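You operate a simulated robot arm through the tools that you are given. There is no shell and no other tool.

Carry out the task below with a simulated robot arm. There is one attempt and no reset: what you move stays moved.

TASK
Pack the order two pot in carton one on the blue ring and shut both flaps.

Only the result counts: the job must be done as asked and must still hold three seconds after the hand-in. Knocking over, shifting, dropping, spilling or breaking anything else fails it.

THE ROBOT
A 6-joint arm with a two-finger gripper, fixed in place. Base frame: the origin is at the foot of the arm, x ahead of it, y to its left, z up; the work surface is at about z = 0.8. Readings come in m, rad, newtons and seconds.
Its first joint turns from -2.897 to 2.897 rad. Payload 2.45 kg.
The tool frame sits at the grasp point between the pads (the TCP): z along the fingers, y along the line on which they close. The tips reach 0.02 m beyond it. The gripper opens to 0.14 m. The gripper's body begins 0.168 m behind the TCP.
Orientation is that of the tool frame in the base frame, as a unit quaternion [x, y, z, w]. With the fingers straight down and closing along the base's y, the tool's x points along the base's -x, its y along +y and its z along -z.

THE INTERFACE
- The arm moves only by the tool arm_command. Its argument "moves" is one flat list of numbers, 7 for each row, row after row: the closure, from 0 (fully open) to 1 (shut), then the shift along the tool's x, y, z in m, then the turn, a rotation vector about the tool's x, y, z in rad. In form: [hand, dx, dy, dz, ax, ay, az, hand, dx, dy, dz, ax, ay, az, ...]. A call has 1 to 20 rows; each row is the pose to reach, as a shift and turn from the pose commanded when the call began, along the tool's axes at that moment. A row lasts 0.2 s, in which the tool goes at most 0.05 m and 0.15 rad; a call with a longer step from one row to the next is refused whole, and so is a gripper value outside its range. Where a pose cannot be reached the arm comes as near as it can. A force on the tool above 40 N (or 10 N above the force at the start of the call, whichever is more), or a blocked arm, ends the call early, and 0.2 s more pass. The fingers move at their own pace (about 0.045 m/s each) and stop on an object; they squeeze with about 41 N. The grip force told is the motor's: it shows also when the fingers shut on nothing. Time passes only in rows, and 0.2 s behind the last, so rows that repeat a pose let the fingers close. The reply holds the time, the measured pose of the TCP, the force on the tool along the base axes, the opening and the grip force, in the units named above and with some noise, with the torque about the TCP (base axes, N m) and any sound that the robot's microphone picked up, and new pictures: "pictures" is both (left out), scene, wrist or none.
- Cameras (640 x 400 px; columns grow to the right, rows downward): "scene" is fixed at [0.0548, 0.6435, 1.6281]; the picture's right is [-0.50, -0.86, 0.00], its down [-0.49, 0.28, -0.82] and it looks along [0.71, -0.41, -0.57] (base axes); focal length 356 px, centre (320, 200). "wrist" rides on the gripper at [0.078, 0.011, -0.209] in the tool frame; the picture's right is [-0.14, 0.99, 0.00], its down [-0.92, -0.13, -0.37] and it looks along [-0.37, -0.05, 0.93] (tool axes); focal length 280 px, centre (320, 200). There is no depth. A picture from a camera that has moved, and an enlarged one, comes with that camera's place and axes in the base frame and with its lens. The place of the scene camera against the robot may be out by one fixed shift of up to 0.025 m in any direction.
- enlarge(camera, box): a new picture of the part [left, top, right, bottom] of that camera's present view, enlarged. No time passes.
- job_done(): hands the job in; it is judged then, once.

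Nothing tells you positions but the pictures and the camera data. Unless the task says otherwise, let go and move clear before handing in.

The tools are called after "Emit:" as name(argument=value, ...) on one line, values as JSON. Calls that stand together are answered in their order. arm_command: Moves the arm, as the interface text tells. Its arguments: {"type":"object","properties":{"moves":{"type":"array","items":{"type":"number"}},"pictures":{"type":"string","enum":["both","scene","wrist","none"]}},"required":["moves"]} The other tools are called the same way: enlarge (camera, box) takes an enlarged picture of a part of a camera's view; job_done () hands the job in.

At the start:

```text
time_s: 0.0
tool_pos: [0.775, 0.2593, 1.2004]
orientation: [0.0, 1.0, 0.0, 0.0]
force: [-0.8, -0.2, 0.2]
torque: [0.0, 0.01, 0.01]
opening: 0.1402
grasp_force: 0.1
```

scene: 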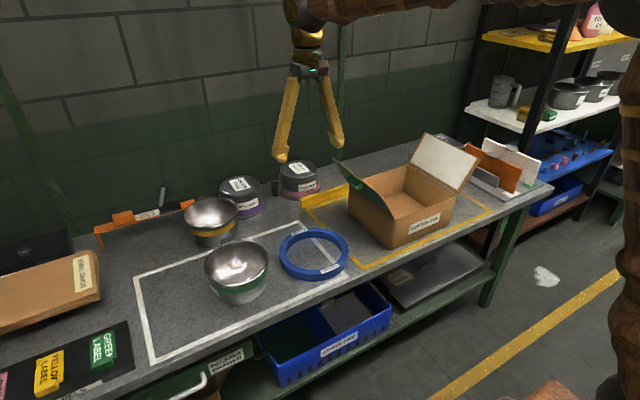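
wrist: 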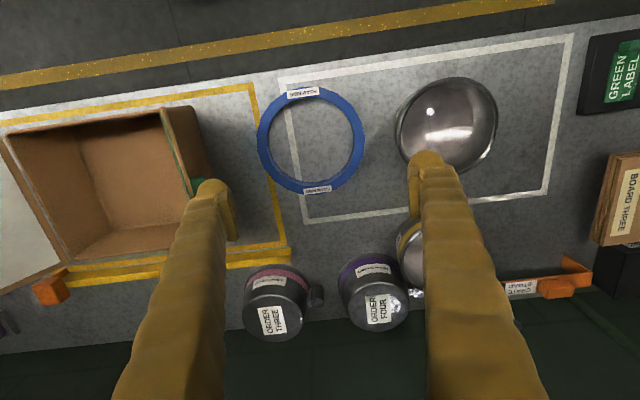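

I see a bench with several pots and bowls, a blue ring and an open carton; I need to read the labels before moving. I'll enlarge the views first.

Emit:
enlarge(camera="scene", box=[160, 150, 360, 310])

Emit:
enlarge(camera="scene", box=[320, 120, 560, 280])

Emit:
enlarge(camera="scene", box=[460, 0, 640, 220])

Emit:
enlarge(camera="scene", box=[0, 170, 240, 400])

Emit:
enlarge(camera="wrist", box=[220, 60, 440, 350])

Emit:
enlarge(camera="wrist", box=[0, 70, 260, 350])

Emit:
enlarge(camera="wrist", box=[380, 20, 640, 350])

Emit:
enlarge(camera="scene", box=[160, 250, 460, 400])

```text
2.50 times, centred on (260, 230) of scene
camera zoom: at [0.0548, 0.6435, 1.6281], right [-0.5, -0.86, 0.0], down [-0.49, 0.28, -0.82], along [0.71, -0.41, -0.57], focal length 891 px, centre (470, 125)
```

zoom: 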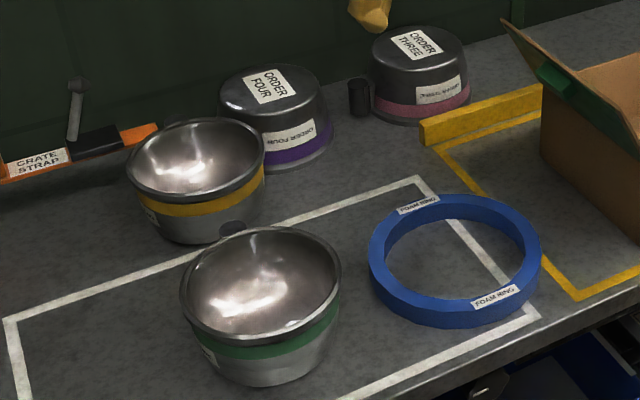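

```text
2.50 times, centred on (440, 200) of scene
camera zoom: at [0.0548, 0.6435, 1.6281], right [-0.5, -0.86, 0.0], down [-0.49, 0.28, -0.82], along [0.71, -0.41, -0.57], focal length 891 px, centre (20, 200)
```

zoom: 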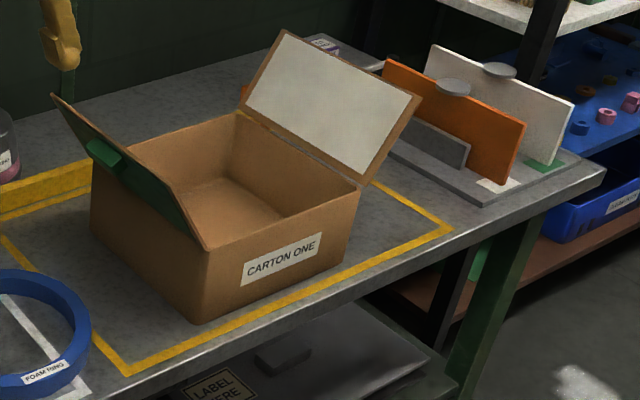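

```text
1.82 times, centred on (550, 110) of scene
camera zoom: at [0.0548, 0.6435, 1.6281], right [-0.5, -0.86, 0.0], down [-0.49, 0.28, -0.82], along [0.71, -0.41, -0.57], focal length 648 px, centre (-98, 364)
```

zoom: 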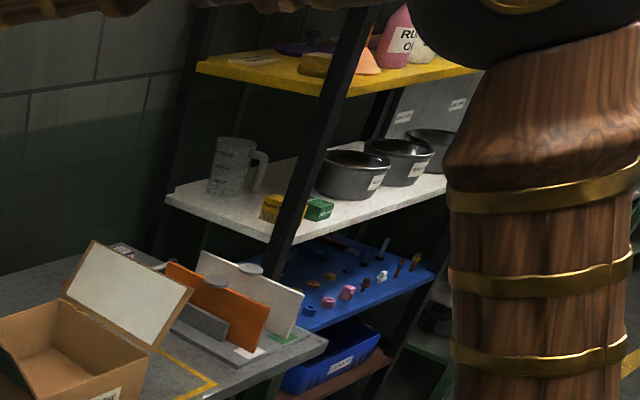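

```text
1.74 times, centred on (120, 285) of scene
camera zoom: at [0.0548, 0.6435, 1.6281], right [-0.5, -0.86, 0.0], down [-0.49, 0.28, -0.82], along [0.71, -0.41, -0.57], focal length 620 px, centre (668, 52)
```

zoom: 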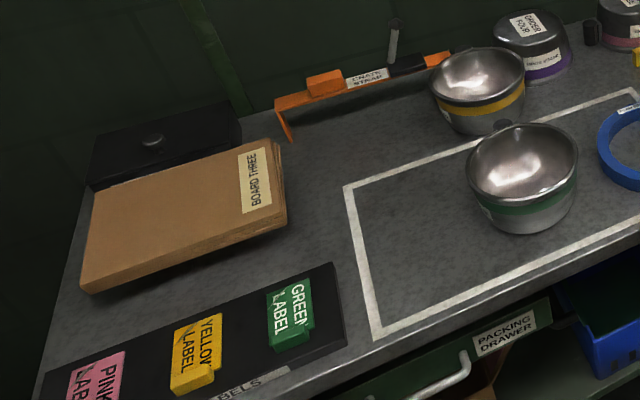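

```text
1.38 times, centred on (330, 205) of wrist
camera zoom: at [0.6972, 0.2706, 1.4113], right [0.14, 0.99, 0.0], down [0.92, -0.13, 0.37], along [0.37, -0.05, -0.93], focal length 387 px, centre (306, 193)
```

zoom: 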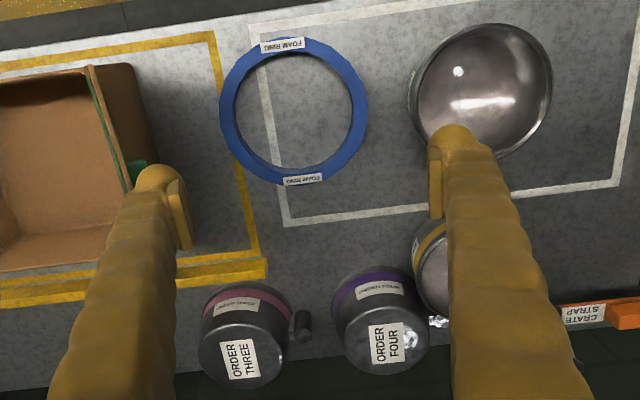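

```text
1.43 times, centred on (130, 210) of wrist
camera zoom: at [0.6972, 0.2706, 1.4113], right [0.14, 0.99, 0.0], down [0.92, -0.13, 0.37], along [0.37, -0.05, -0.93], focal length 401 px, centre (591, 186)
```

zoom: 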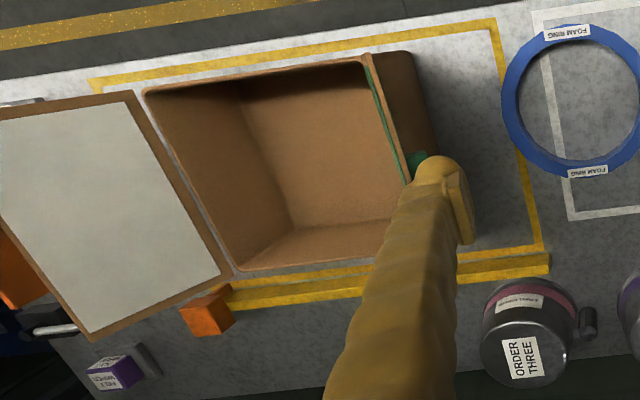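

```text
1.21 times, centred on (510, 185) of wrist
camera zoom: at [0.6972, 0.2706, 1.4113], right [0.14, 0.99, 0.0], down [0.92, -0.13, 0.37], along [0.37, -0.05, -0.93], focal length 340 px, centre (90, 218)
```

zoom: 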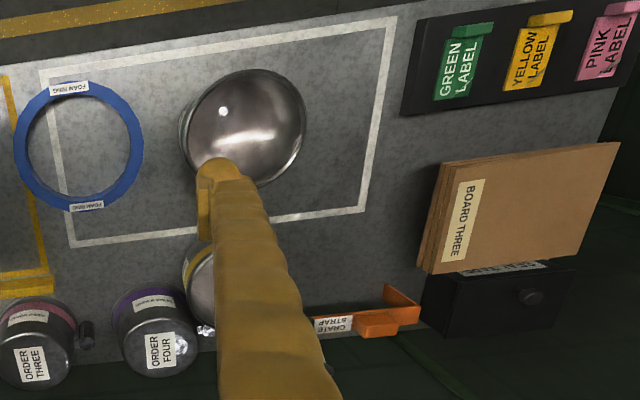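

```text
2.13 times, centred on (310, 325) of scene
camera zoom: at [0.0548, 0.6435, 1.6281], right [-0.5, -0.86, 0.0], down [-0.49, 0.28, -0.82], along [0.71, -0.41, -0.57], focal length 760 px, centre (341, -67)
```

zoom: 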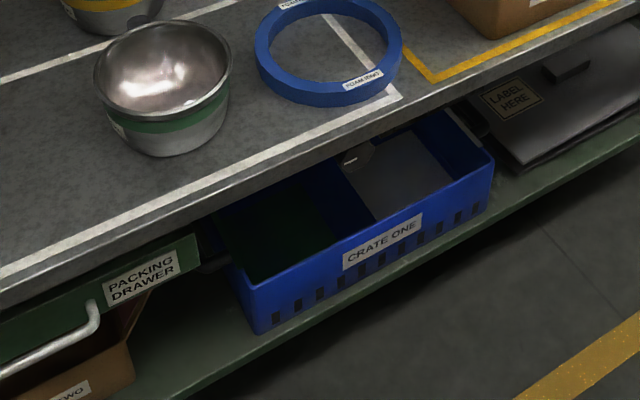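

I see bench pots: "order three" (pink) and "order four" (purple) sit mouth down at the back, and there are two open bowls (yellow band at the back, green band near (0.80, 0.50)) whose side labels I can't read yet. Next I'll swing the wrist camera around to the left so it looks at those labels.

Emit:
arm_command(moves=[0, 0.013, 0.0362, 0.014, 0.0132, -0.0386, 0.0651, 0, 0.026, 0.0724, 0.028, 0.0264, -0.0771, 0.1302, 0, 0.039, 0.1086, 0.042, 0.0396, -0.1157, 0.1953, 0, 0.052, 0.1448, 0.056, 0.0528, -0.1542, 0.2604, 0, 0.065, 0.181, 0.07, 0.066, -0.1928, 0.3255, 0, 0.078, 0.2172, 0.084, 0.0792, -0.2313, 0.3906, 0, 0.091, 0.2534, 0.098, 0.0924, -0.2699, 0.4557, 0, 0.104, 0.2896, 0.112, 0.1056, -0.3084, 0.5208, 0, 0.117, 0.3258, 0.126, 0.1188, -0.347, 0.5859, 0, 0.13, 0.362, 0.14, 0.132, -0.3855, 0.651, 0, 0.13, 0.362, 0.14, 0.132, -0.3855, 0.651], pictures="both")

```text
time_s: 2.4
tool_pos: [0.6446, 0.6234, 1.0595]
orientation: [0.317, 0.927, -0.065, 0.189]
force: [-0.8, 0.2, -0.7]
torque: [-0.03, 0.02, 0.01]
opening: 0.1402
grasp_force: 0.1
camera wrist: at [0.5313, 0.725, 1.223], right [0.71, 0.7, 0.05], down [0.48, -0.53, 0.7], along [0.52, -0.47, -0.71], focal length 280 px, centre (320, 200)
```

scene: 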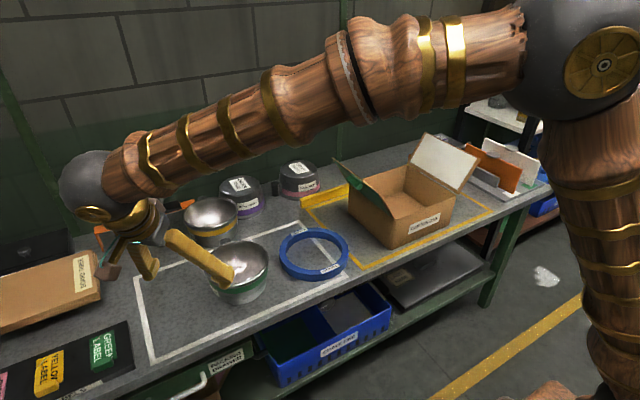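
wrist: 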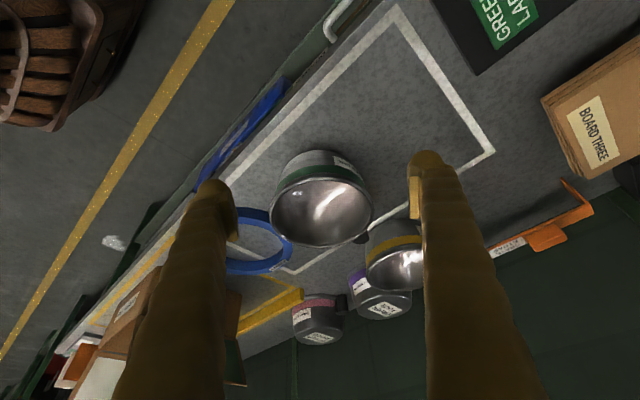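

The wrist picture is upside down but shows a label on the green bowl's side. I'll zoom in on both bowls.

Emit:
enlarge(camera="wrist", box=[290, 130, 390, 200])

Emit:
enlarge(camera="wrist", box=[270, 190, 430, 350])

Emit:
enlarge(camera="scene", box=[160, 190, 280, 310])

```text
5.71 times, centred on (340, 165) of wrist
camera zoom: at [0.5313, 0.725, 1.223], right [0.71, 0.7, 0.05], down [0.48, -0.53, 0.7], along [0.52, -0.47, -0.71], focal length 1602 px, centre (206, 400)
```

zoom: 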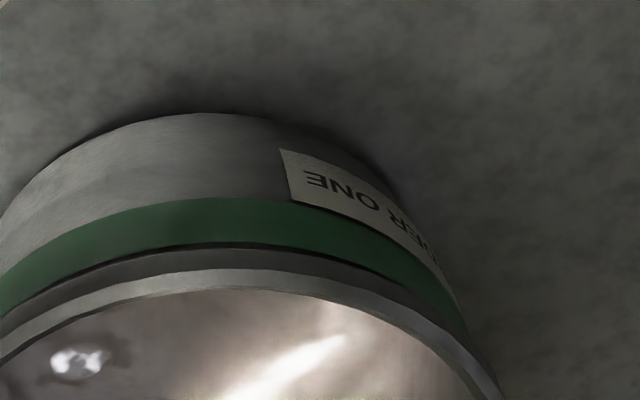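

```text
2.50 times, centred on (350, 270) of wrist
camera zoom: at [0.5313, 0.725, 1.223], right [0.71, 0.7, 0.05], down [0.48, -0.53, 0.7], along [0.52, -0.47, -0.71], focal length 701 px, centre (245, 25)
```

zoom: 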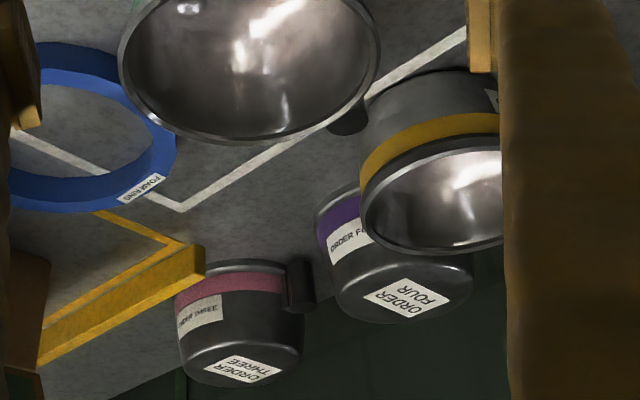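

```text
3.33 times, centred on (220, 250) of scene
camera zoom: at [0.0548, 0.6435, 1.6281], right [-0.5, -0.86, 0.0], down [-0.49, 0.28, -0.82], along [0.71, -0.41, -0.57], focal length 1188 px, centre (653, 33)
```

zoom: 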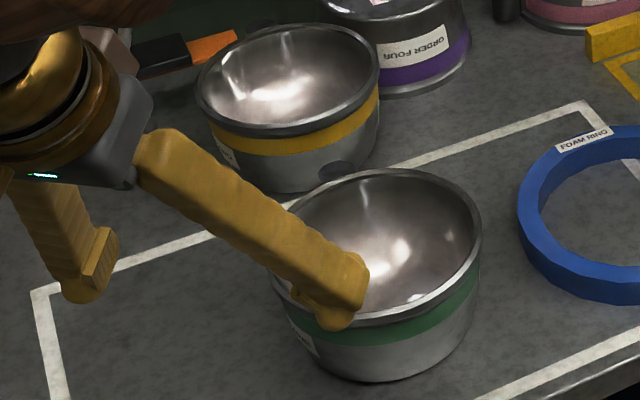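

The green bowl reads "...ER ONE", so it isn't order two; the yellow bowl is hidden behind a finger. I'll close the fingers and slide the camera to the right to read the yellow bowl's label.

Emit:
arm_command(moves=[1, 0, 0.03, 0, 0, 0, 0, 1, 0, 0.06, 0, 0, 0, 0, 1, 0, 0.09, 0, 0, 0, 0, 1, 0, 0.12, 0, 0, 0, 0, 1, 0, 0.12, 0, 0, 0, 0, 1, 0, 0.12, 0, 0, 0, 0, 1, 0, 0.12, 0, 0, 0, 0, 1, 0, 0.12, 0, 0, 0, 0], pictures="wrist")

```text
time_s: 4.2
tool_pos: [0.7186, 0.7162, 1.0603]
orientation: [0.317, 0.927, -0.065, 0.189]
force: [-0.5, 0.0, 0.1]
torque: [0.01, -0.01, 0.01]
opening: 0.0002
grasp_force: 16.3
camera wrist: at [0.605, 0.8178, 1.2236], right [0.71, 0.71, 0.05], down [0.48, -0.53, 0.7], along [0.52, -0.47, -0.71], focal length 280 px, centre (320, 200)
```

wrist: 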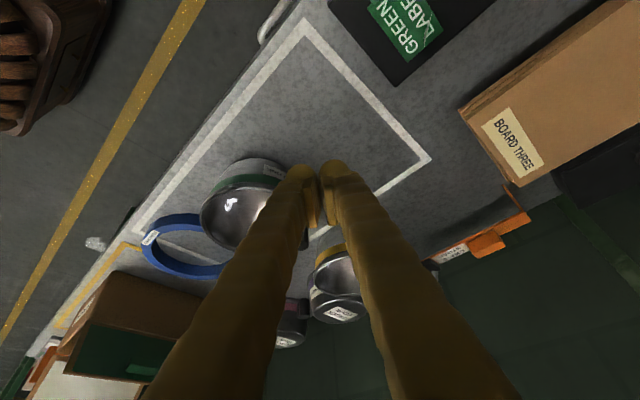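

The yellow bowl now sits behind the closed fingers. I'll open the gripper so it shows between them.

Emit:
arm_command(moves=[0, 0, 0, 0, 0, 0, 0, 0, 0, 0, 0, 0, 0, 0, 0, 0, 0, 0, 0, 0, 0, 0, 0, 0, 0, 0, 0, 0, 0, 0, 0, 0, 0, 0, 0, 0, 0, 0, 0, 0, 0, 0, 0, 0, 0, 0, 0, 0, 0], pictures="wrist")

Emit:
enlarge(camera="wrist", box=[290, 210, 390, 310])

Emit:
enlarge(camera="wrist", box=[190, 140, 310, 260])

```text
time_s: 5.8
tool_pos: [0.7197, 0.7155, 1.0608]
orientation: [0.318, 0.927, -0.065, 0.188]
force: [-0.3, 0.2, -0.8]
torque: [0.01, 0.02, 0.04]
opening: 0.1399
grasp_force: 0.0
camera wrist: at [0.605, 0.8178, 1.2236], right [0.71, 0.71, 0.05], down [0.48, -0.53, 0.7], along [0.52, -0.47, -0.71], focal length 280 px, centre (320, 200)
```

wrist: 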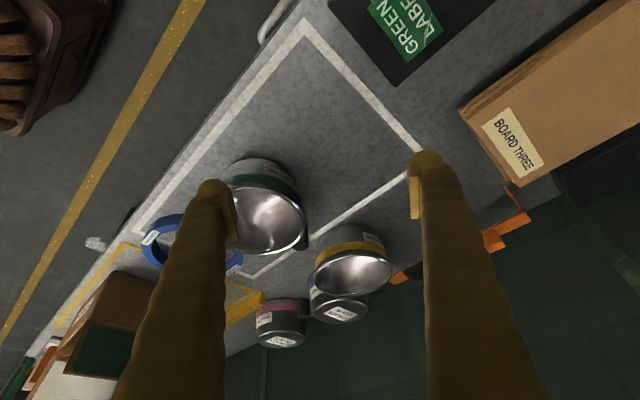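

```text
4.00 times, centred on (340, 260) of wrist
camera zoom: at [0.605, 0.8178, 1.2236], right [0.71, 0.71, 0.05], down [0.48, -0.53, 0.7], along [0.52, -0.47, -0.71], focal length 1122 px, centre (240, -40)
```

zoom: 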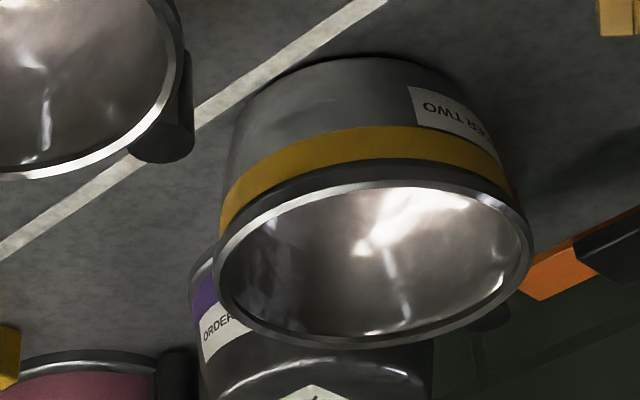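

```text
3.33 times, centred on (250, 200) of wrist
camera zoom: at [0.605, 0.8178, 1.2236], right [0.71, 0.71, 0.05], down [0.48, -0.53, 0.7], along [0.52, -0.47, -0.71], focal length 935 px, centre (553, 200)
```

zoom: 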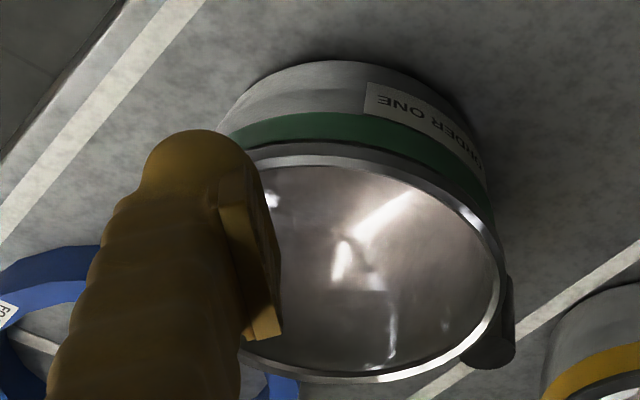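

Green is ORDER ONE and yellow reads "...ER TWO", so order two is the yellow-banded pot at about (1.065, 0.485), at the far edge of reach. I'll look closer at the carton and its flaps, the ring and the surroundings before planning.

Emit:
enlarge(camera="scene", box=[330, 125, 490, 250])

Emit:
enlarge(camera="scene", box=[270, 215, 360, 290])

Emit:
enlarge(camera="scene", box=[170, 170, 330, 260])

Emit:
enlarge(camera="wrist", box=[30, 200, 290, 400])

```text
3.20 times, centred on (410, 188) of scene
camera zoom: at [0.0548, 0.6435, 1.6281], right [-0.5, -0.86, 0.0], down [-0.49, 0.28, -0.82], along [0.71, -0.41, -0.57], focal length 1140 px, centre (32, 240)
```

zoom: 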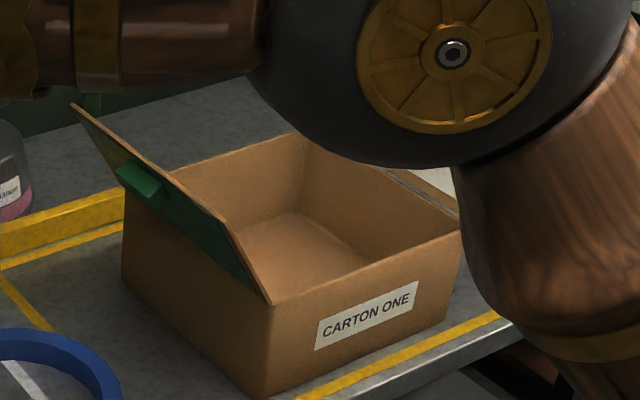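

```text
5.33 times, centred on (315, 252) of scene
camera zoom: at [0.0548, 0.6435, 1.6281], right [-0.5, -0.86, 0.0], down [-0.49, 0.28, -0.82], along [0.71, -0.41, -0.57], focal length 1901 px, centre (347, -80)
```

zoom: 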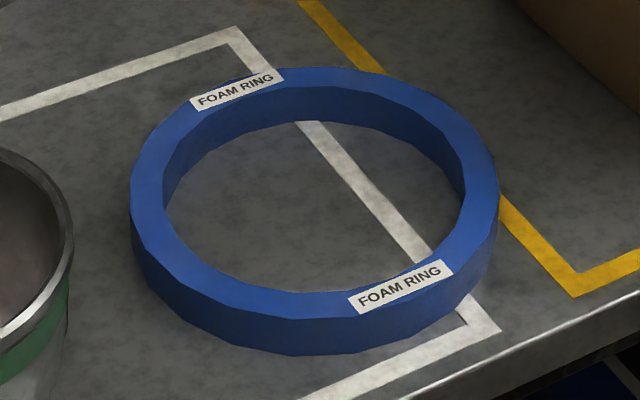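

```text
4.00 times, centred on (250, 215) of scene
camera zoom: at [0.0548, 0.6435, 1.6281], right [-0.5, -0.86, 0.0], down [-0.49, 0.28, -0.82], along [0.71, -0.41, -0.57], focal length 1426 px, centre (600, 140)
```

zoom: 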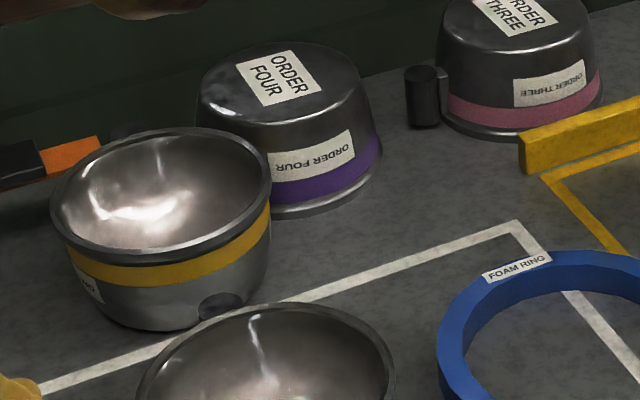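

```text
2.00 times, centred on (160, 300) of wrist
camera zoom: at [0.605, 0.8178, 1.2236], right [0.71, 0.71, 0.05], down [0.48, -0.53, 0.7], along [0.52, -0.47, -0.71], focal length 561 px, centre (640, 0)
```

zoom: 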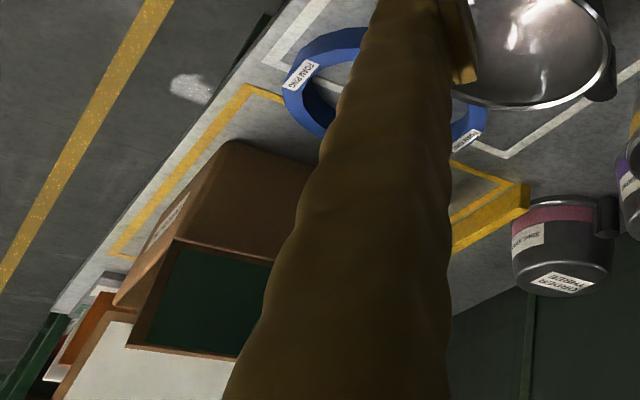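

Order two is confirmed as the yellow pot; the ring is about 0.22 m across and 0.03 m high, centred near (0.79, 0.24), and the carton spans roughly x 0.71–0.96, y -0.28–-0.01 and about 0.125 m high. The ring goes in first, so I'll move above its near-right side with the tool vertical and closing along the diagonal.

Emit:
arm_command(moves=[0, -0.0269, -0.0359, 0.0079, 0.0021, 0.0333, 0.0103, 0, -0.0539, -0.0718, 0.0157, 0.0042, 0.0666, 0.0206, 0, -0.0808, -0.1077, 0.0236, 0.0063, 0.0999, 0.0309, 0, -0.1077, -0.1436, 0.0314, 0.0083, 0.1332, 0.0412, 0, -0.1347, -0.1795, 0.0393, 0.0104, 0.1665, 0.0515, 0, -0.1616, -0.2155, 0.0471, 0.0125, 0.1999, 0.0618, 0, -0.1885, -0.2514, 0.055, 0.0146, 0.2332, 0.0721, 0, -0.2155, -0.2873, 0.0628, 0.0167, 0.2665, 0.0824, 0, -0.2424, -0.3232, 0.0707, 0.0188, 0.2998, 0.0927, 0, -0.2693, -0.3591, 0.0785, 0.0208, 0.3331, 0.103, 0, -0.2963, -0.395, 0.0864, 0.0229, 0.3664, 0.1133, 0, -0.3232, -0.4309, 0.0942, 0.025, 0.3997, 0.1236, 0, -0.3232, -0.4309, 0.0942, 0.025, 0.3997, 0.1236], pictures="both")

```text
time_s: 8.6
tool_pos: [0.7185, 0.1735, 1.0995]
orientation: [0.382, 0.924, 0.001, 0.001]
force: [0.4, 0.3, 0.3]
torque: [0.01, 0.03, -0.02]
opening: 0.14
grasp_force: 0.1
camera wrist: at [0.6708, 0.235, 1.3106], right [0.8, 0.6, 0.0], down [0.56, -0.74, 0.37], along [0.22, -0.29, -0.93], focal length 280 px, centre (320, 200)
```

scene: 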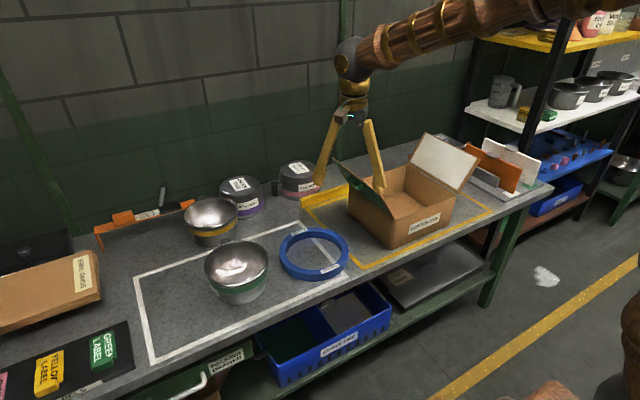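
wrist: 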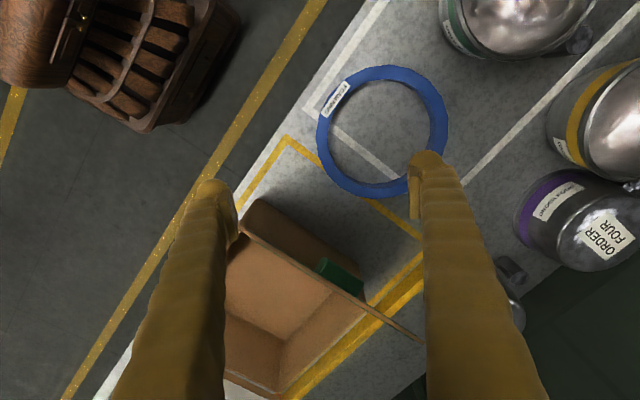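

I see the ring clearly between the fingers' view and the carton's left flap below. I'll enlarge to fix the ring centre, its widths and the carton edges.

Emit:
enlarge(camera="wrist", box=[300, 50, 460, 210])

Emit:
enlarge(camera="wrist", box=[220, 180, 440, 400])

Emit:
enlarge(camera="wrist", box=[430, 0, 640, 300])

Emit:
enlarge(camera="scene", box=[330, 125, 490, 250])

```text
2.50 times, centred on (380, 130) of wrist
camera zoom: at [0.6708, 0.235, 1.3106], right [0.8, 0.6, 0.0], down [0.56, -0.74, 0.37], along [0.22, -0.29, -0.93], focal length 701 px, centre (170, 375)
```

zoom: 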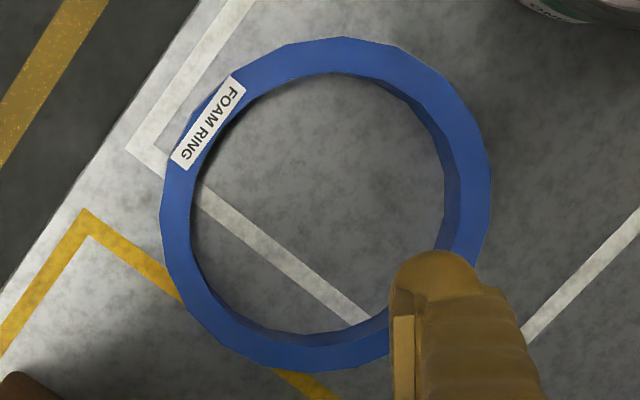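

```text
1.82 times, centred on (330, 290) of wrist
camera zoom: at [0.6708, 0.235, 1.3106], right [0.8, 0.6, 0.0], down [0.56, -0.74, 0.37], along [0.22, -0.29, -0.93], focal length 510 px, centre (302, 36)
```

zoom: 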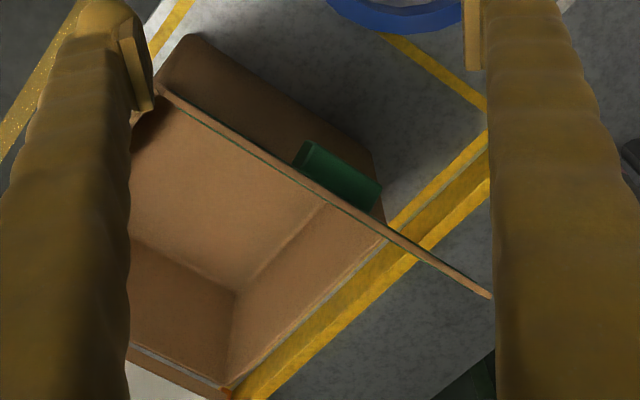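

```text
1.33 times, centred on (535, 150) of wrist
camera zoom: at [0.6708, 0.235, 1.3106], right [0.8, 0.6, 0.0], down [0.56, -0.74, 0.37], along [0.22, -0.29, -0.93], focal length 374 px, centre (33, 267)
```

zoom: 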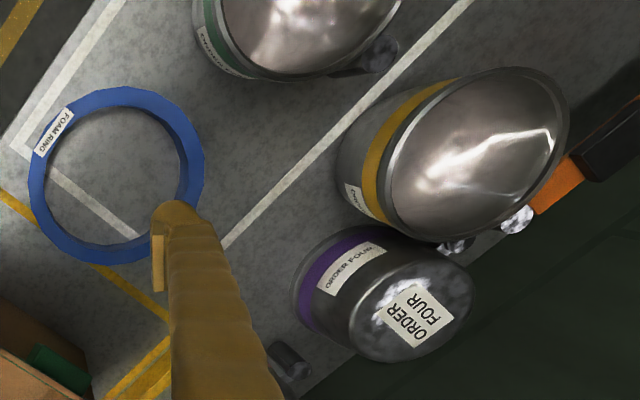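

```text
3.20 times, centred on (410, 188) of scene
camera zoom: at [0.0548, 0.6435, 1.6281], right [-0.5, -0.86, 0.0], down [-0.49, 0.28, -0.82], along [0.71, -0.41, -0.57], focal length 1140 px, centre (32, 240)
```

zoom: 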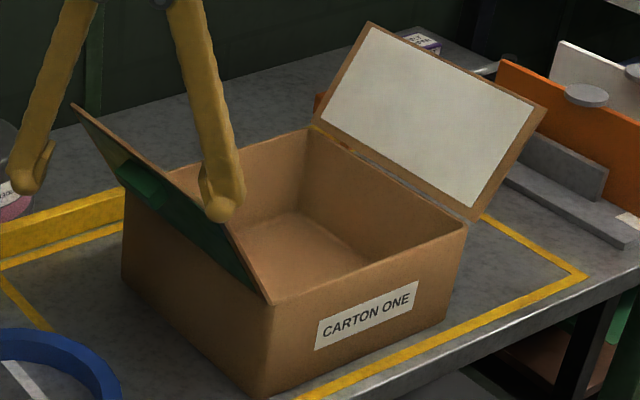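

The ring centre works out at about (0.796, 0.244) with a wall about 0.02 m thick. I'll narrow the fingers to about 0.06 m and drop to just above the ring's near-right wall, then check.

Emit:
arm_command(moves=[0.571, -0.001, 0.001, 0.04, 0, 0, 0, 0.571, -0.002, 0.002, 0.08, 0, 0, 0, 0.571, -0.003, 0.003, 0.12, 0, 0, 0, 0.571, -0.005, 0.0035, 0.16, 0, 0, 0, 0.571, -0.005, 0.0035, 0.2, 0, 0, 0, 0.571, -0.005, 0.0035, 0.2345, 0, 0, 0, 0.571, -0.005, 0.0035, 0.2345, 0, 0, 0], pictures="both")

Emit:
enlarge(camera="wrist", box=[220, 80, 420, 280])

Emit:
enlarge(camera="scene", box=[270, 200, 390, 290])

```text
time_s: 10.2
tool_pos: [0.725, 0.1702, 0.8649]
orientation: [0.382, 0.924, -0.001, 0.0]
force: [1.0, -0.4, -0.5]
torque: [0.0, 0.02, -0.02]
opening: 0.0602
grasp_force: 0.0
camera wrist: at [0.6781, 0.2331, 1.0767], right [0.8, 0.6, 0.0], down [0.56, -0.74, 0.37], along [0.22, -0.29, -0.93], focal length 280 px, centre (320, 200)
```

scene: 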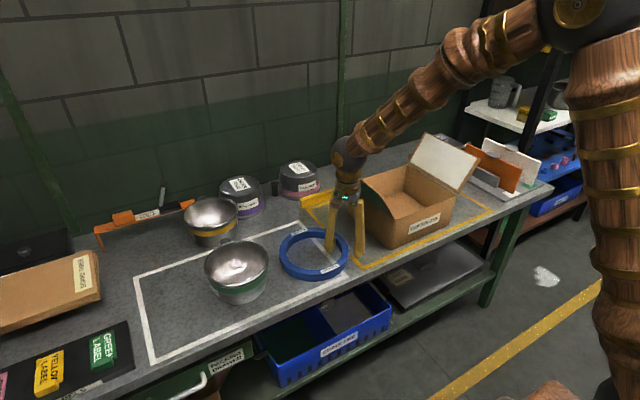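
wrist: 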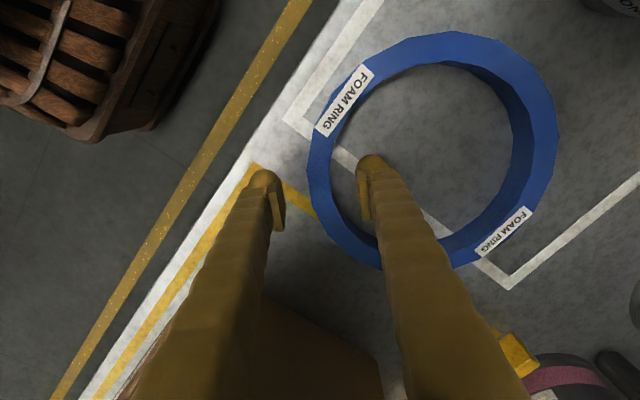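

```text
2.00 times, centred on (320, 180) of wrist
camera zoom: at [0.6781, 0.2331, 1.0767], right [0.8, 0.6, 0.0], down [0.56, -0.74, 0.37], along [0.22, -0.29, -0.93], focal length 561 px, centre (320, 240)
```

zoom: 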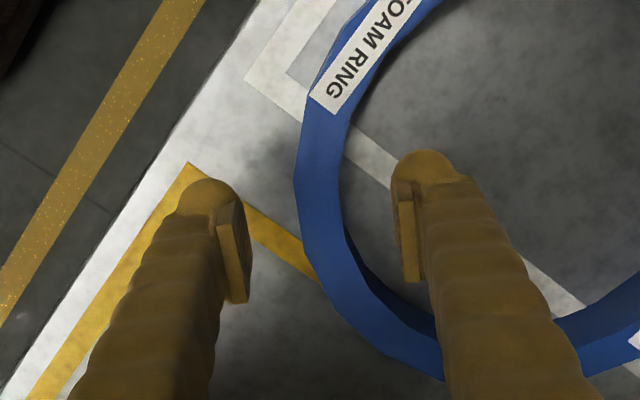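

```text
4.44 times, centred on (330, 245) of scene
camera zoom: at [0.0548, 0.6435, 1.6281], right [-0.5, -0.86, 0.0], down [-0.49, 0.28, -0.82], along [0.71, -0.41, -0.57], focal length 1584 px, centre (276, 0)
```

zoom: 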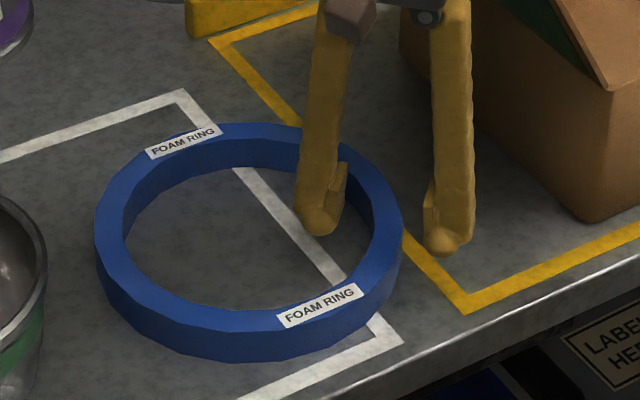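

The ring wall sits between the two fingers, with the ring centre at about (0.797, 0.236). I'll descend around the wall and close on it.

Emit:
arm_command(moves=[0.571, -0.004, 0, 0.02, 0, 0, 0, 0.571, -0.004, 0, 0.037, 0, 0, 0, 1, -0.004, 0, 0.037, 0, 0, 0, 1, -0.004, 0, 0.037, 0, 0, 0, 1, -0.004, 0, 0.037, 0, 0, 0, 1, -0.004, 0, 0.037, 0, 0, 0, 1, -0.004, 0, 0.037, 0, 0, 0], pictures="both")

```text
time_s: 11.8
tool_pos: [0.7287, 0.167, 0.8297]
orientation: [0.381, 0.924, 0.0, 0.0]
force: [0.7, 0.0, -0.6]
torque: [0.0, 0.02, 0.01]
opening: 0.0222
grasp_force: 41.1
camera wrist: at [0.6812, 0.2297, 1.039], right [0.8, 0.6, 0.0], down [0.56, -0.74, 0.37], along [0.22, -0.29, -0.93], focal length 280 px, centre (320, 200)
```

scene: 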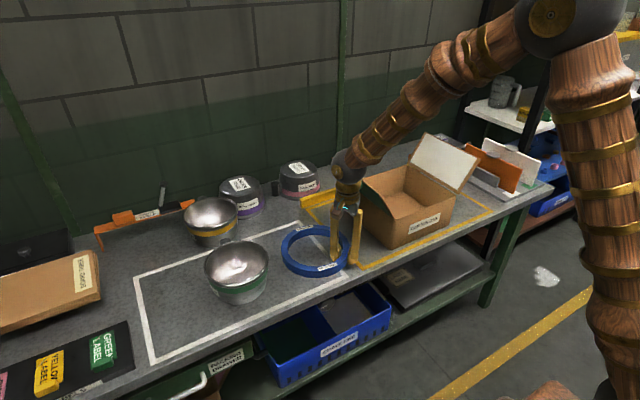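
wrist: 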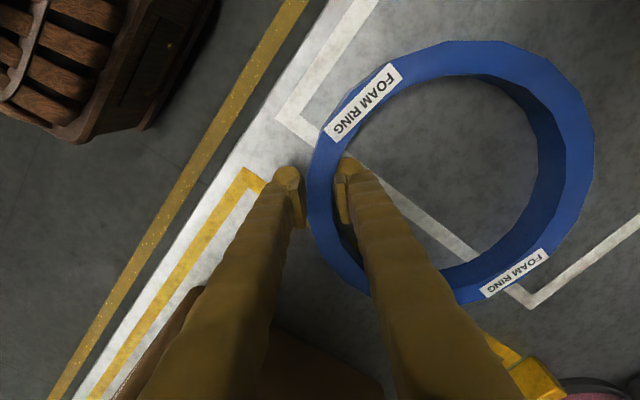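

The ring is gripped (opening 0.022 m, 41 N). I'll lift it straight up clear of the flaps and check that it hangs level.

Emit:
arm_command(moves=[1, 0, 0, -0.02, 0, 0, 0, 1, 0, 0, -0.06, 0, 0, 0, 1, 0, 0, -0.1, 0, 0, 0, 1, 0, 0, -0.145, 0, 0, 0, 1, 0, 0, -0.19, 0, 0, 0, 1, 0, 0, -0.235, 0, 0, 0, 1, 0, 0, -0.28, 0, 0, 0, 1, 0, 0, -0.31, 0, 0, 0, 1, 0, 0, -0.31, 0, 0, 0], pictures="both")

```text
time_s: 13.8
tool_pos: [0.7264, 0.1694, 1.1367]
orientation: [0.383, 0.924, 0.0, 0.0]
force: [-0.2, 0.0, -0.3]
torque: [-0.01, 0.05, 0.02]
opening: 0.0216
grasp_force: 41.1
camera wrist: at [0.6791, 0.2314, 1.3469], right [0.8, 0.6, 0.0], down [0.56, -0.74, 0.37], along [0.22, -0.29, -0.93], focal length 280 px, centre (320, 200)
```

scene: 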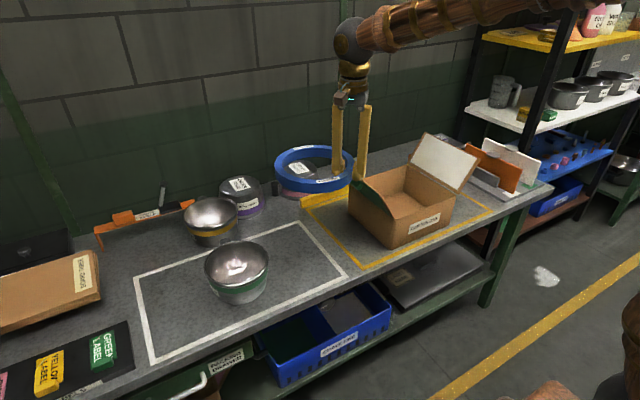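
wrist: 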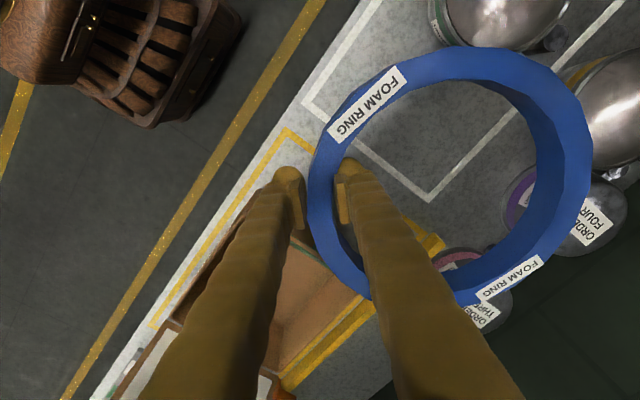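

The ring is held level and clear. Now I'll carry it across to above the carton, keeping height.

Emit:
arm_command(moves=[1, -0.0336, -0.0268, 0, 0, 0, 0, 1, -0.0672, -0.0536, 0, 0, 0, 0, 1, -0.1008, -0.0804, 0, 0, 0, 0, 1, -0.1344, -0.1072, 0, 0, 0, 0, 1, -0.168, -0.134, 0, 0, 0, 0, 1, -0.2015, -0.1608, 0, 0, 0, 0, 1, -0.2351, -0.1876, 0, 0, 0, 0, 1, -0.2687, -0.2144, 0, 0, 0, 0, 1, -0.3023, -0.2412, 0, 0, 0, 0, 1, -0.3023, -0.2412, 0, 0, 0, 0], pictures="both")

Emit:
enlarge(camera="scene", box=[320, 100, 500, 260])

```text
time_s: 16.0
tool_pos: [0.7698, -0.217, 1.1376]
orientation: [0.382, 0.924, 0.0, -0.001]
force: [0.1, 0.5, 0.0]
torque: [-0.02, 0.04, 0.0]
opening: 0.0215
grasp_force: 41.3
camera wrist: at [0.7233, -0.1548, 1.3487], right [0.8, 0.6, 0.0], down [0.56, -0.74, 0.37], along [0.22, -0.29, -0.93], focal length 280 px, centre (320, 200)
```

scene: 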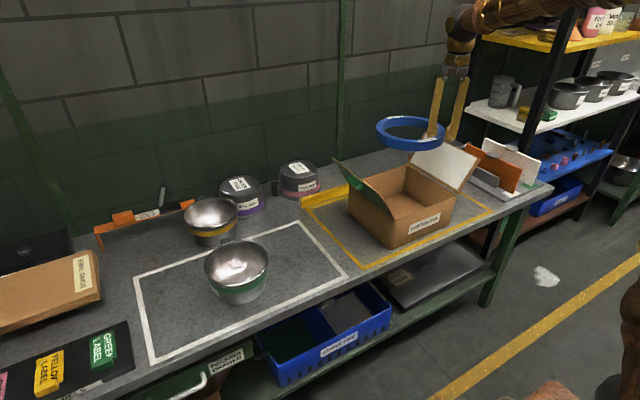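
wrist: 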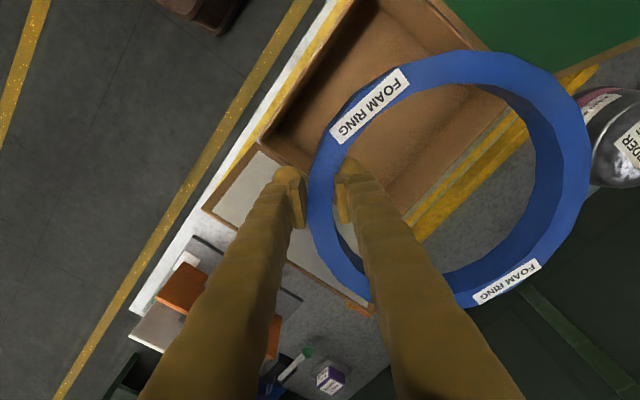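

```text
2.50 times, centred on (410, 180) of scene
camera zoom: at [0.0548, 0.6435, 1.6281], right [-0.5, -0.86, 0.0], down [-0.49, 0.28, -0.82], along [0.71, -0.41, -0.57], focal length 891 px, centre (95, 250)
```

zoom: 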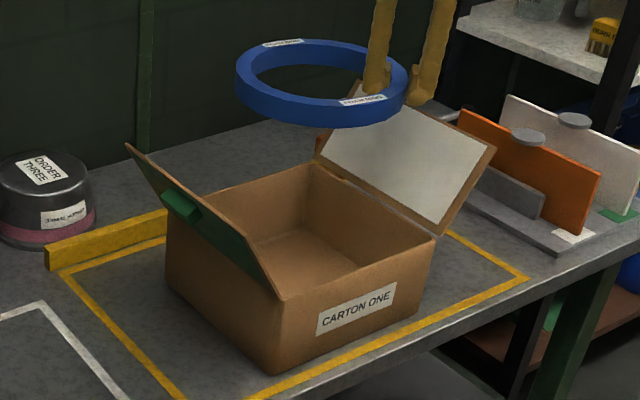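

The ring is above the carton. I'll zoom in to pin down the carton corners relative to the ring.

Emit:
enlarge(camera="wrist", box=[200, 0, 640, 280])

Emit:
enlarge(camera="wrist", box=[190, 90, 390, 330])

```text
1.43 times, centred on (420, 140) of wrist
camera zoom: at [0.7233, -0.1548, 1.3487], right [0.8, 0.6, 0.0], down [0.56, -0.74, 0.37], along [0.22, -0.29, -0.93], focal length 401 px, centre (177, 286)
```

zoom: 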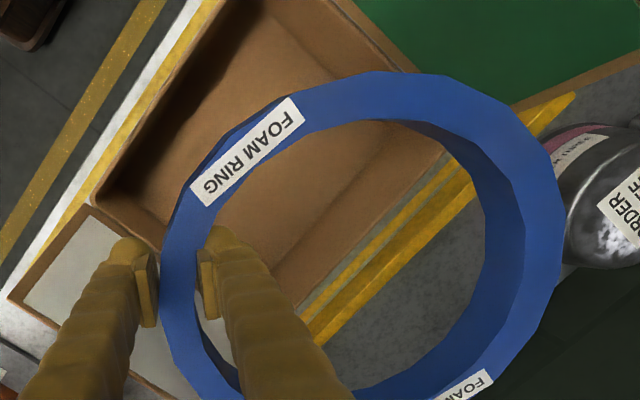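

```text
1.67 times, centred on (290, 210) of wrist
camera zoom: at [0.7233, -0.1548, 1.3487], right [0.8, 0.6, 0.0], down [0.56, -0.74, 0.37], along [0.22, -0.29, -0.93], focal length 467 px, centre (370, 183)
```

zoom: 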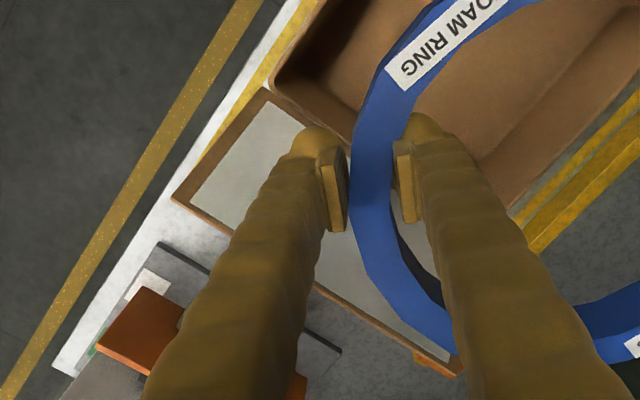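

The ring's centre sits about (0.081, 0.054) from the TCP, a little off the pinch line, and the carton centre is near (0.826, -0.141). I'll shift to centre the ring and lower it to just above the carton rim, then check the fit.

Emit:
arm_command(moves=[1, 0.008, 0, 0, 0, 0, 0, 1, 0.0323, 0, 0.02, 0, 0, 0, 1, 0.0323, 0, 0.06, 0, 0, 0, 1, 0.0323, 0, 0.1, 0, 0, 0, 1, 0.0323, 0, 0.14, 0, 0, 0, 1, 0.0323, 0, 0.17, 0, 0, 0, 1, 0.0323, 0, 0.17, 0, 0, 0], pictures="both")

Emit:
enlarge(camera="scene", box=[320, 120, 500, 260])

Emit:
enlarge(camera="wrist", box=[240, 0, 640, 400])

```text
time_s: 17.6
tool_pos: [0.7503, -0.1936, 0.9692]
orientation: [0.382, 0.924, -0.001, 0.0]
force: [0.0, 0.6, -0.4]
torque: [-0.02, 0.04, -0.01]
opening: 0.0214
grasp_force: 41.0
camera wrist: at [0.7034, -0.1312, 1.1792], right [0.8, 0.6, 0.0], down [0.56, -0.74, 0.37], along [0.22, -0.29, -0.93], focal length 280 px, centre (320, 200)
```

scene: 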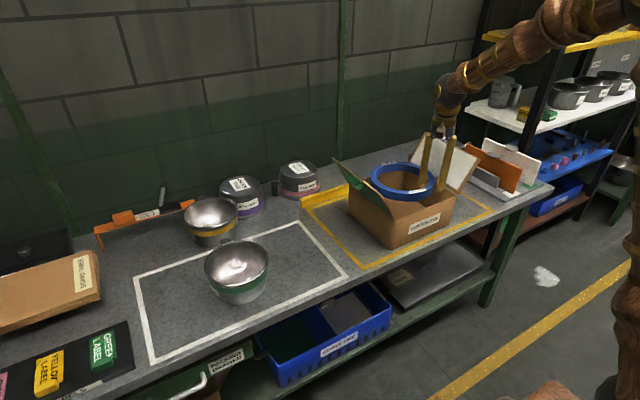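
wrist: 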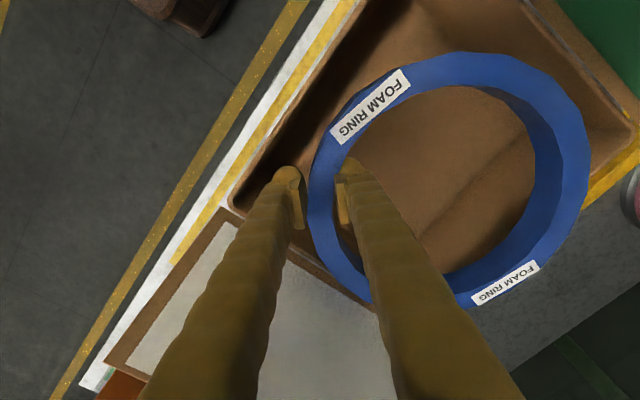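

```text
2.86 times, centred on (410, 190) of scene
camera zoom: at [0.0548, 0.6435, 1.6281], right [-0.5, -0.86, 0.0], down [-0.49, 0.28, -0.82], along [0.71, -0.41, -0.57], focal length 1018 px, centre (63, 229)
```

zoom: 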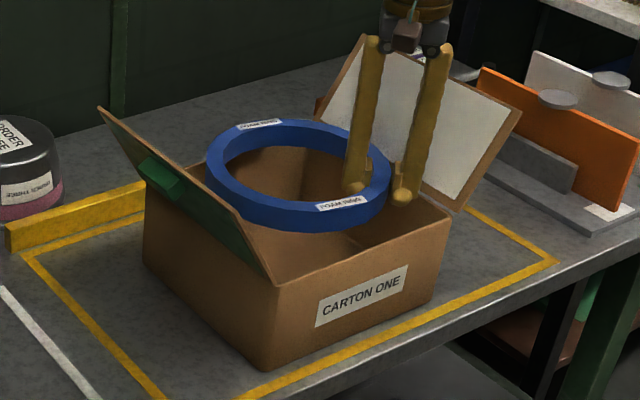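

```text
1.00 times, centred on (440, 200) of wrist (not enlarged: the box is as wide or as high as the picture)
camera zoom: at [0.7034, -0.1312, 1.1792], right [0.8, 0.6, 0.0], down [0.56, -0.74, 0.37], along [0.22, -0.29, -0.93], focal length 280 px, centre (200, 200)
```

zoom: 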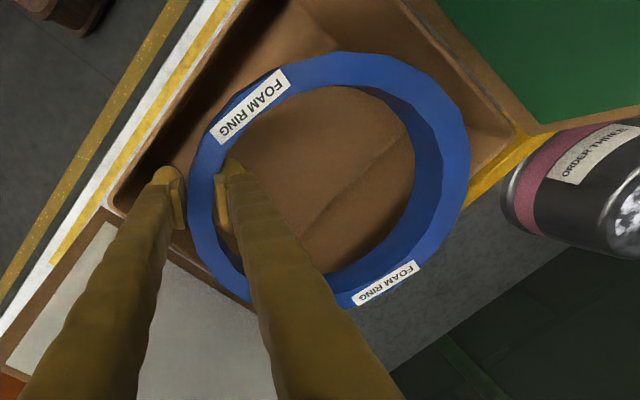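

The ring is just above the rim. I'll zoom on the visible carton corners to check the margins before lowering.

Emit:
enlarge(camera="wrist", box=[540, 60, 640, 160])

Emit:
enlarge(camera="wrist", box=[200, 150, 320, 270])

Emit:
enlarge(camera="wrist", box=[330, 0, 560, 130])

Emit:
enlarge(camera="scene", box=[360, 140, 480, 225])

```text
4.00 times, centred on (590, 110) of wrist
camera zoom: at [0.7034, -0.1312, 1.1792], right [0.8, 0.6, 0.0], down [0.56, -0.74, 0.37], along [0.22, -0.29, -0.93], focal length 1122 px, centre (-760, 560)
```

zoom: 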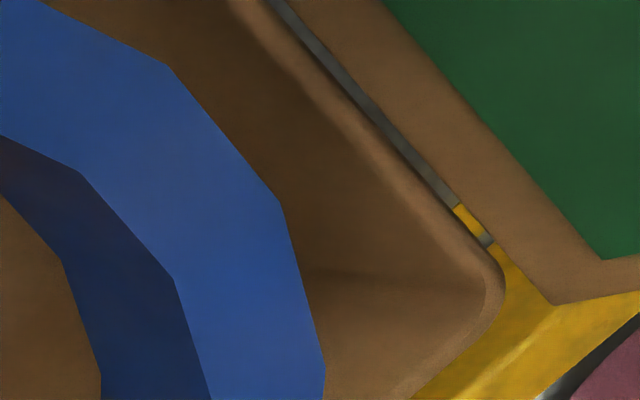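

```text
3.33 times, centred on (260, 210) of wrist
camera zoom: at [0.7034, -0.1312, 1.1792], right [0.8, 0.6, 0.0], down [0.56, -0.74, 0.37], along [0.22, -0.29, -0.93], focal length 935 px, centre (520, 167)
```

zoom: 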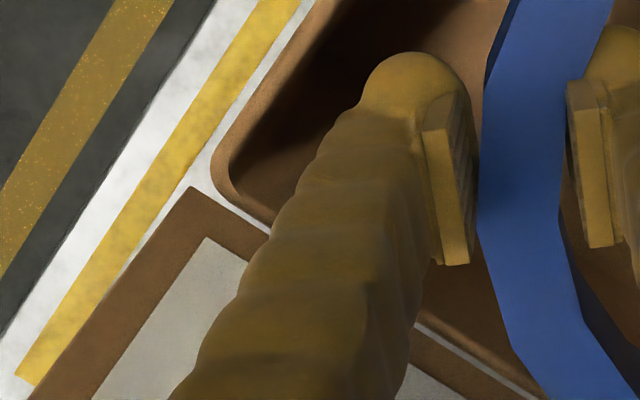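

```text
2.78 times, centred on (445, 65) of wrist
camera zoom: at [0.7034, -0.1312, 1.1792], right [0.8, 0.6, 0.0], down [0.56, -0.74, 0.37], along [0.22, -0.29, -0.93], focal length 780 px, centre (-28, 576)
```

zoom: 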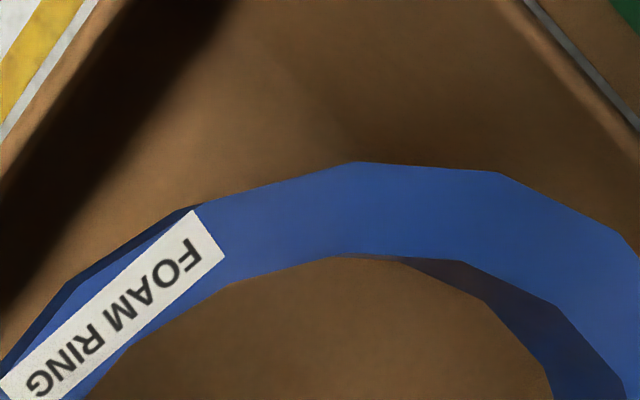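

```text
4.71 times, centred on (420, 182) of scene
camera zoom: at [0.0548, 0.6435, 1.6281], right [-0.5, -0.86, 0.0], down [-0.49, 0.28, -0.82], along [0.71, -0.41, -0.57], focal length 1677 px, centre (-151, 282)
```

zoom: 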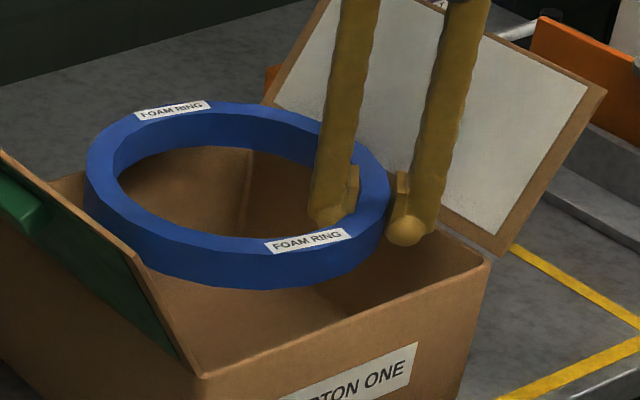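

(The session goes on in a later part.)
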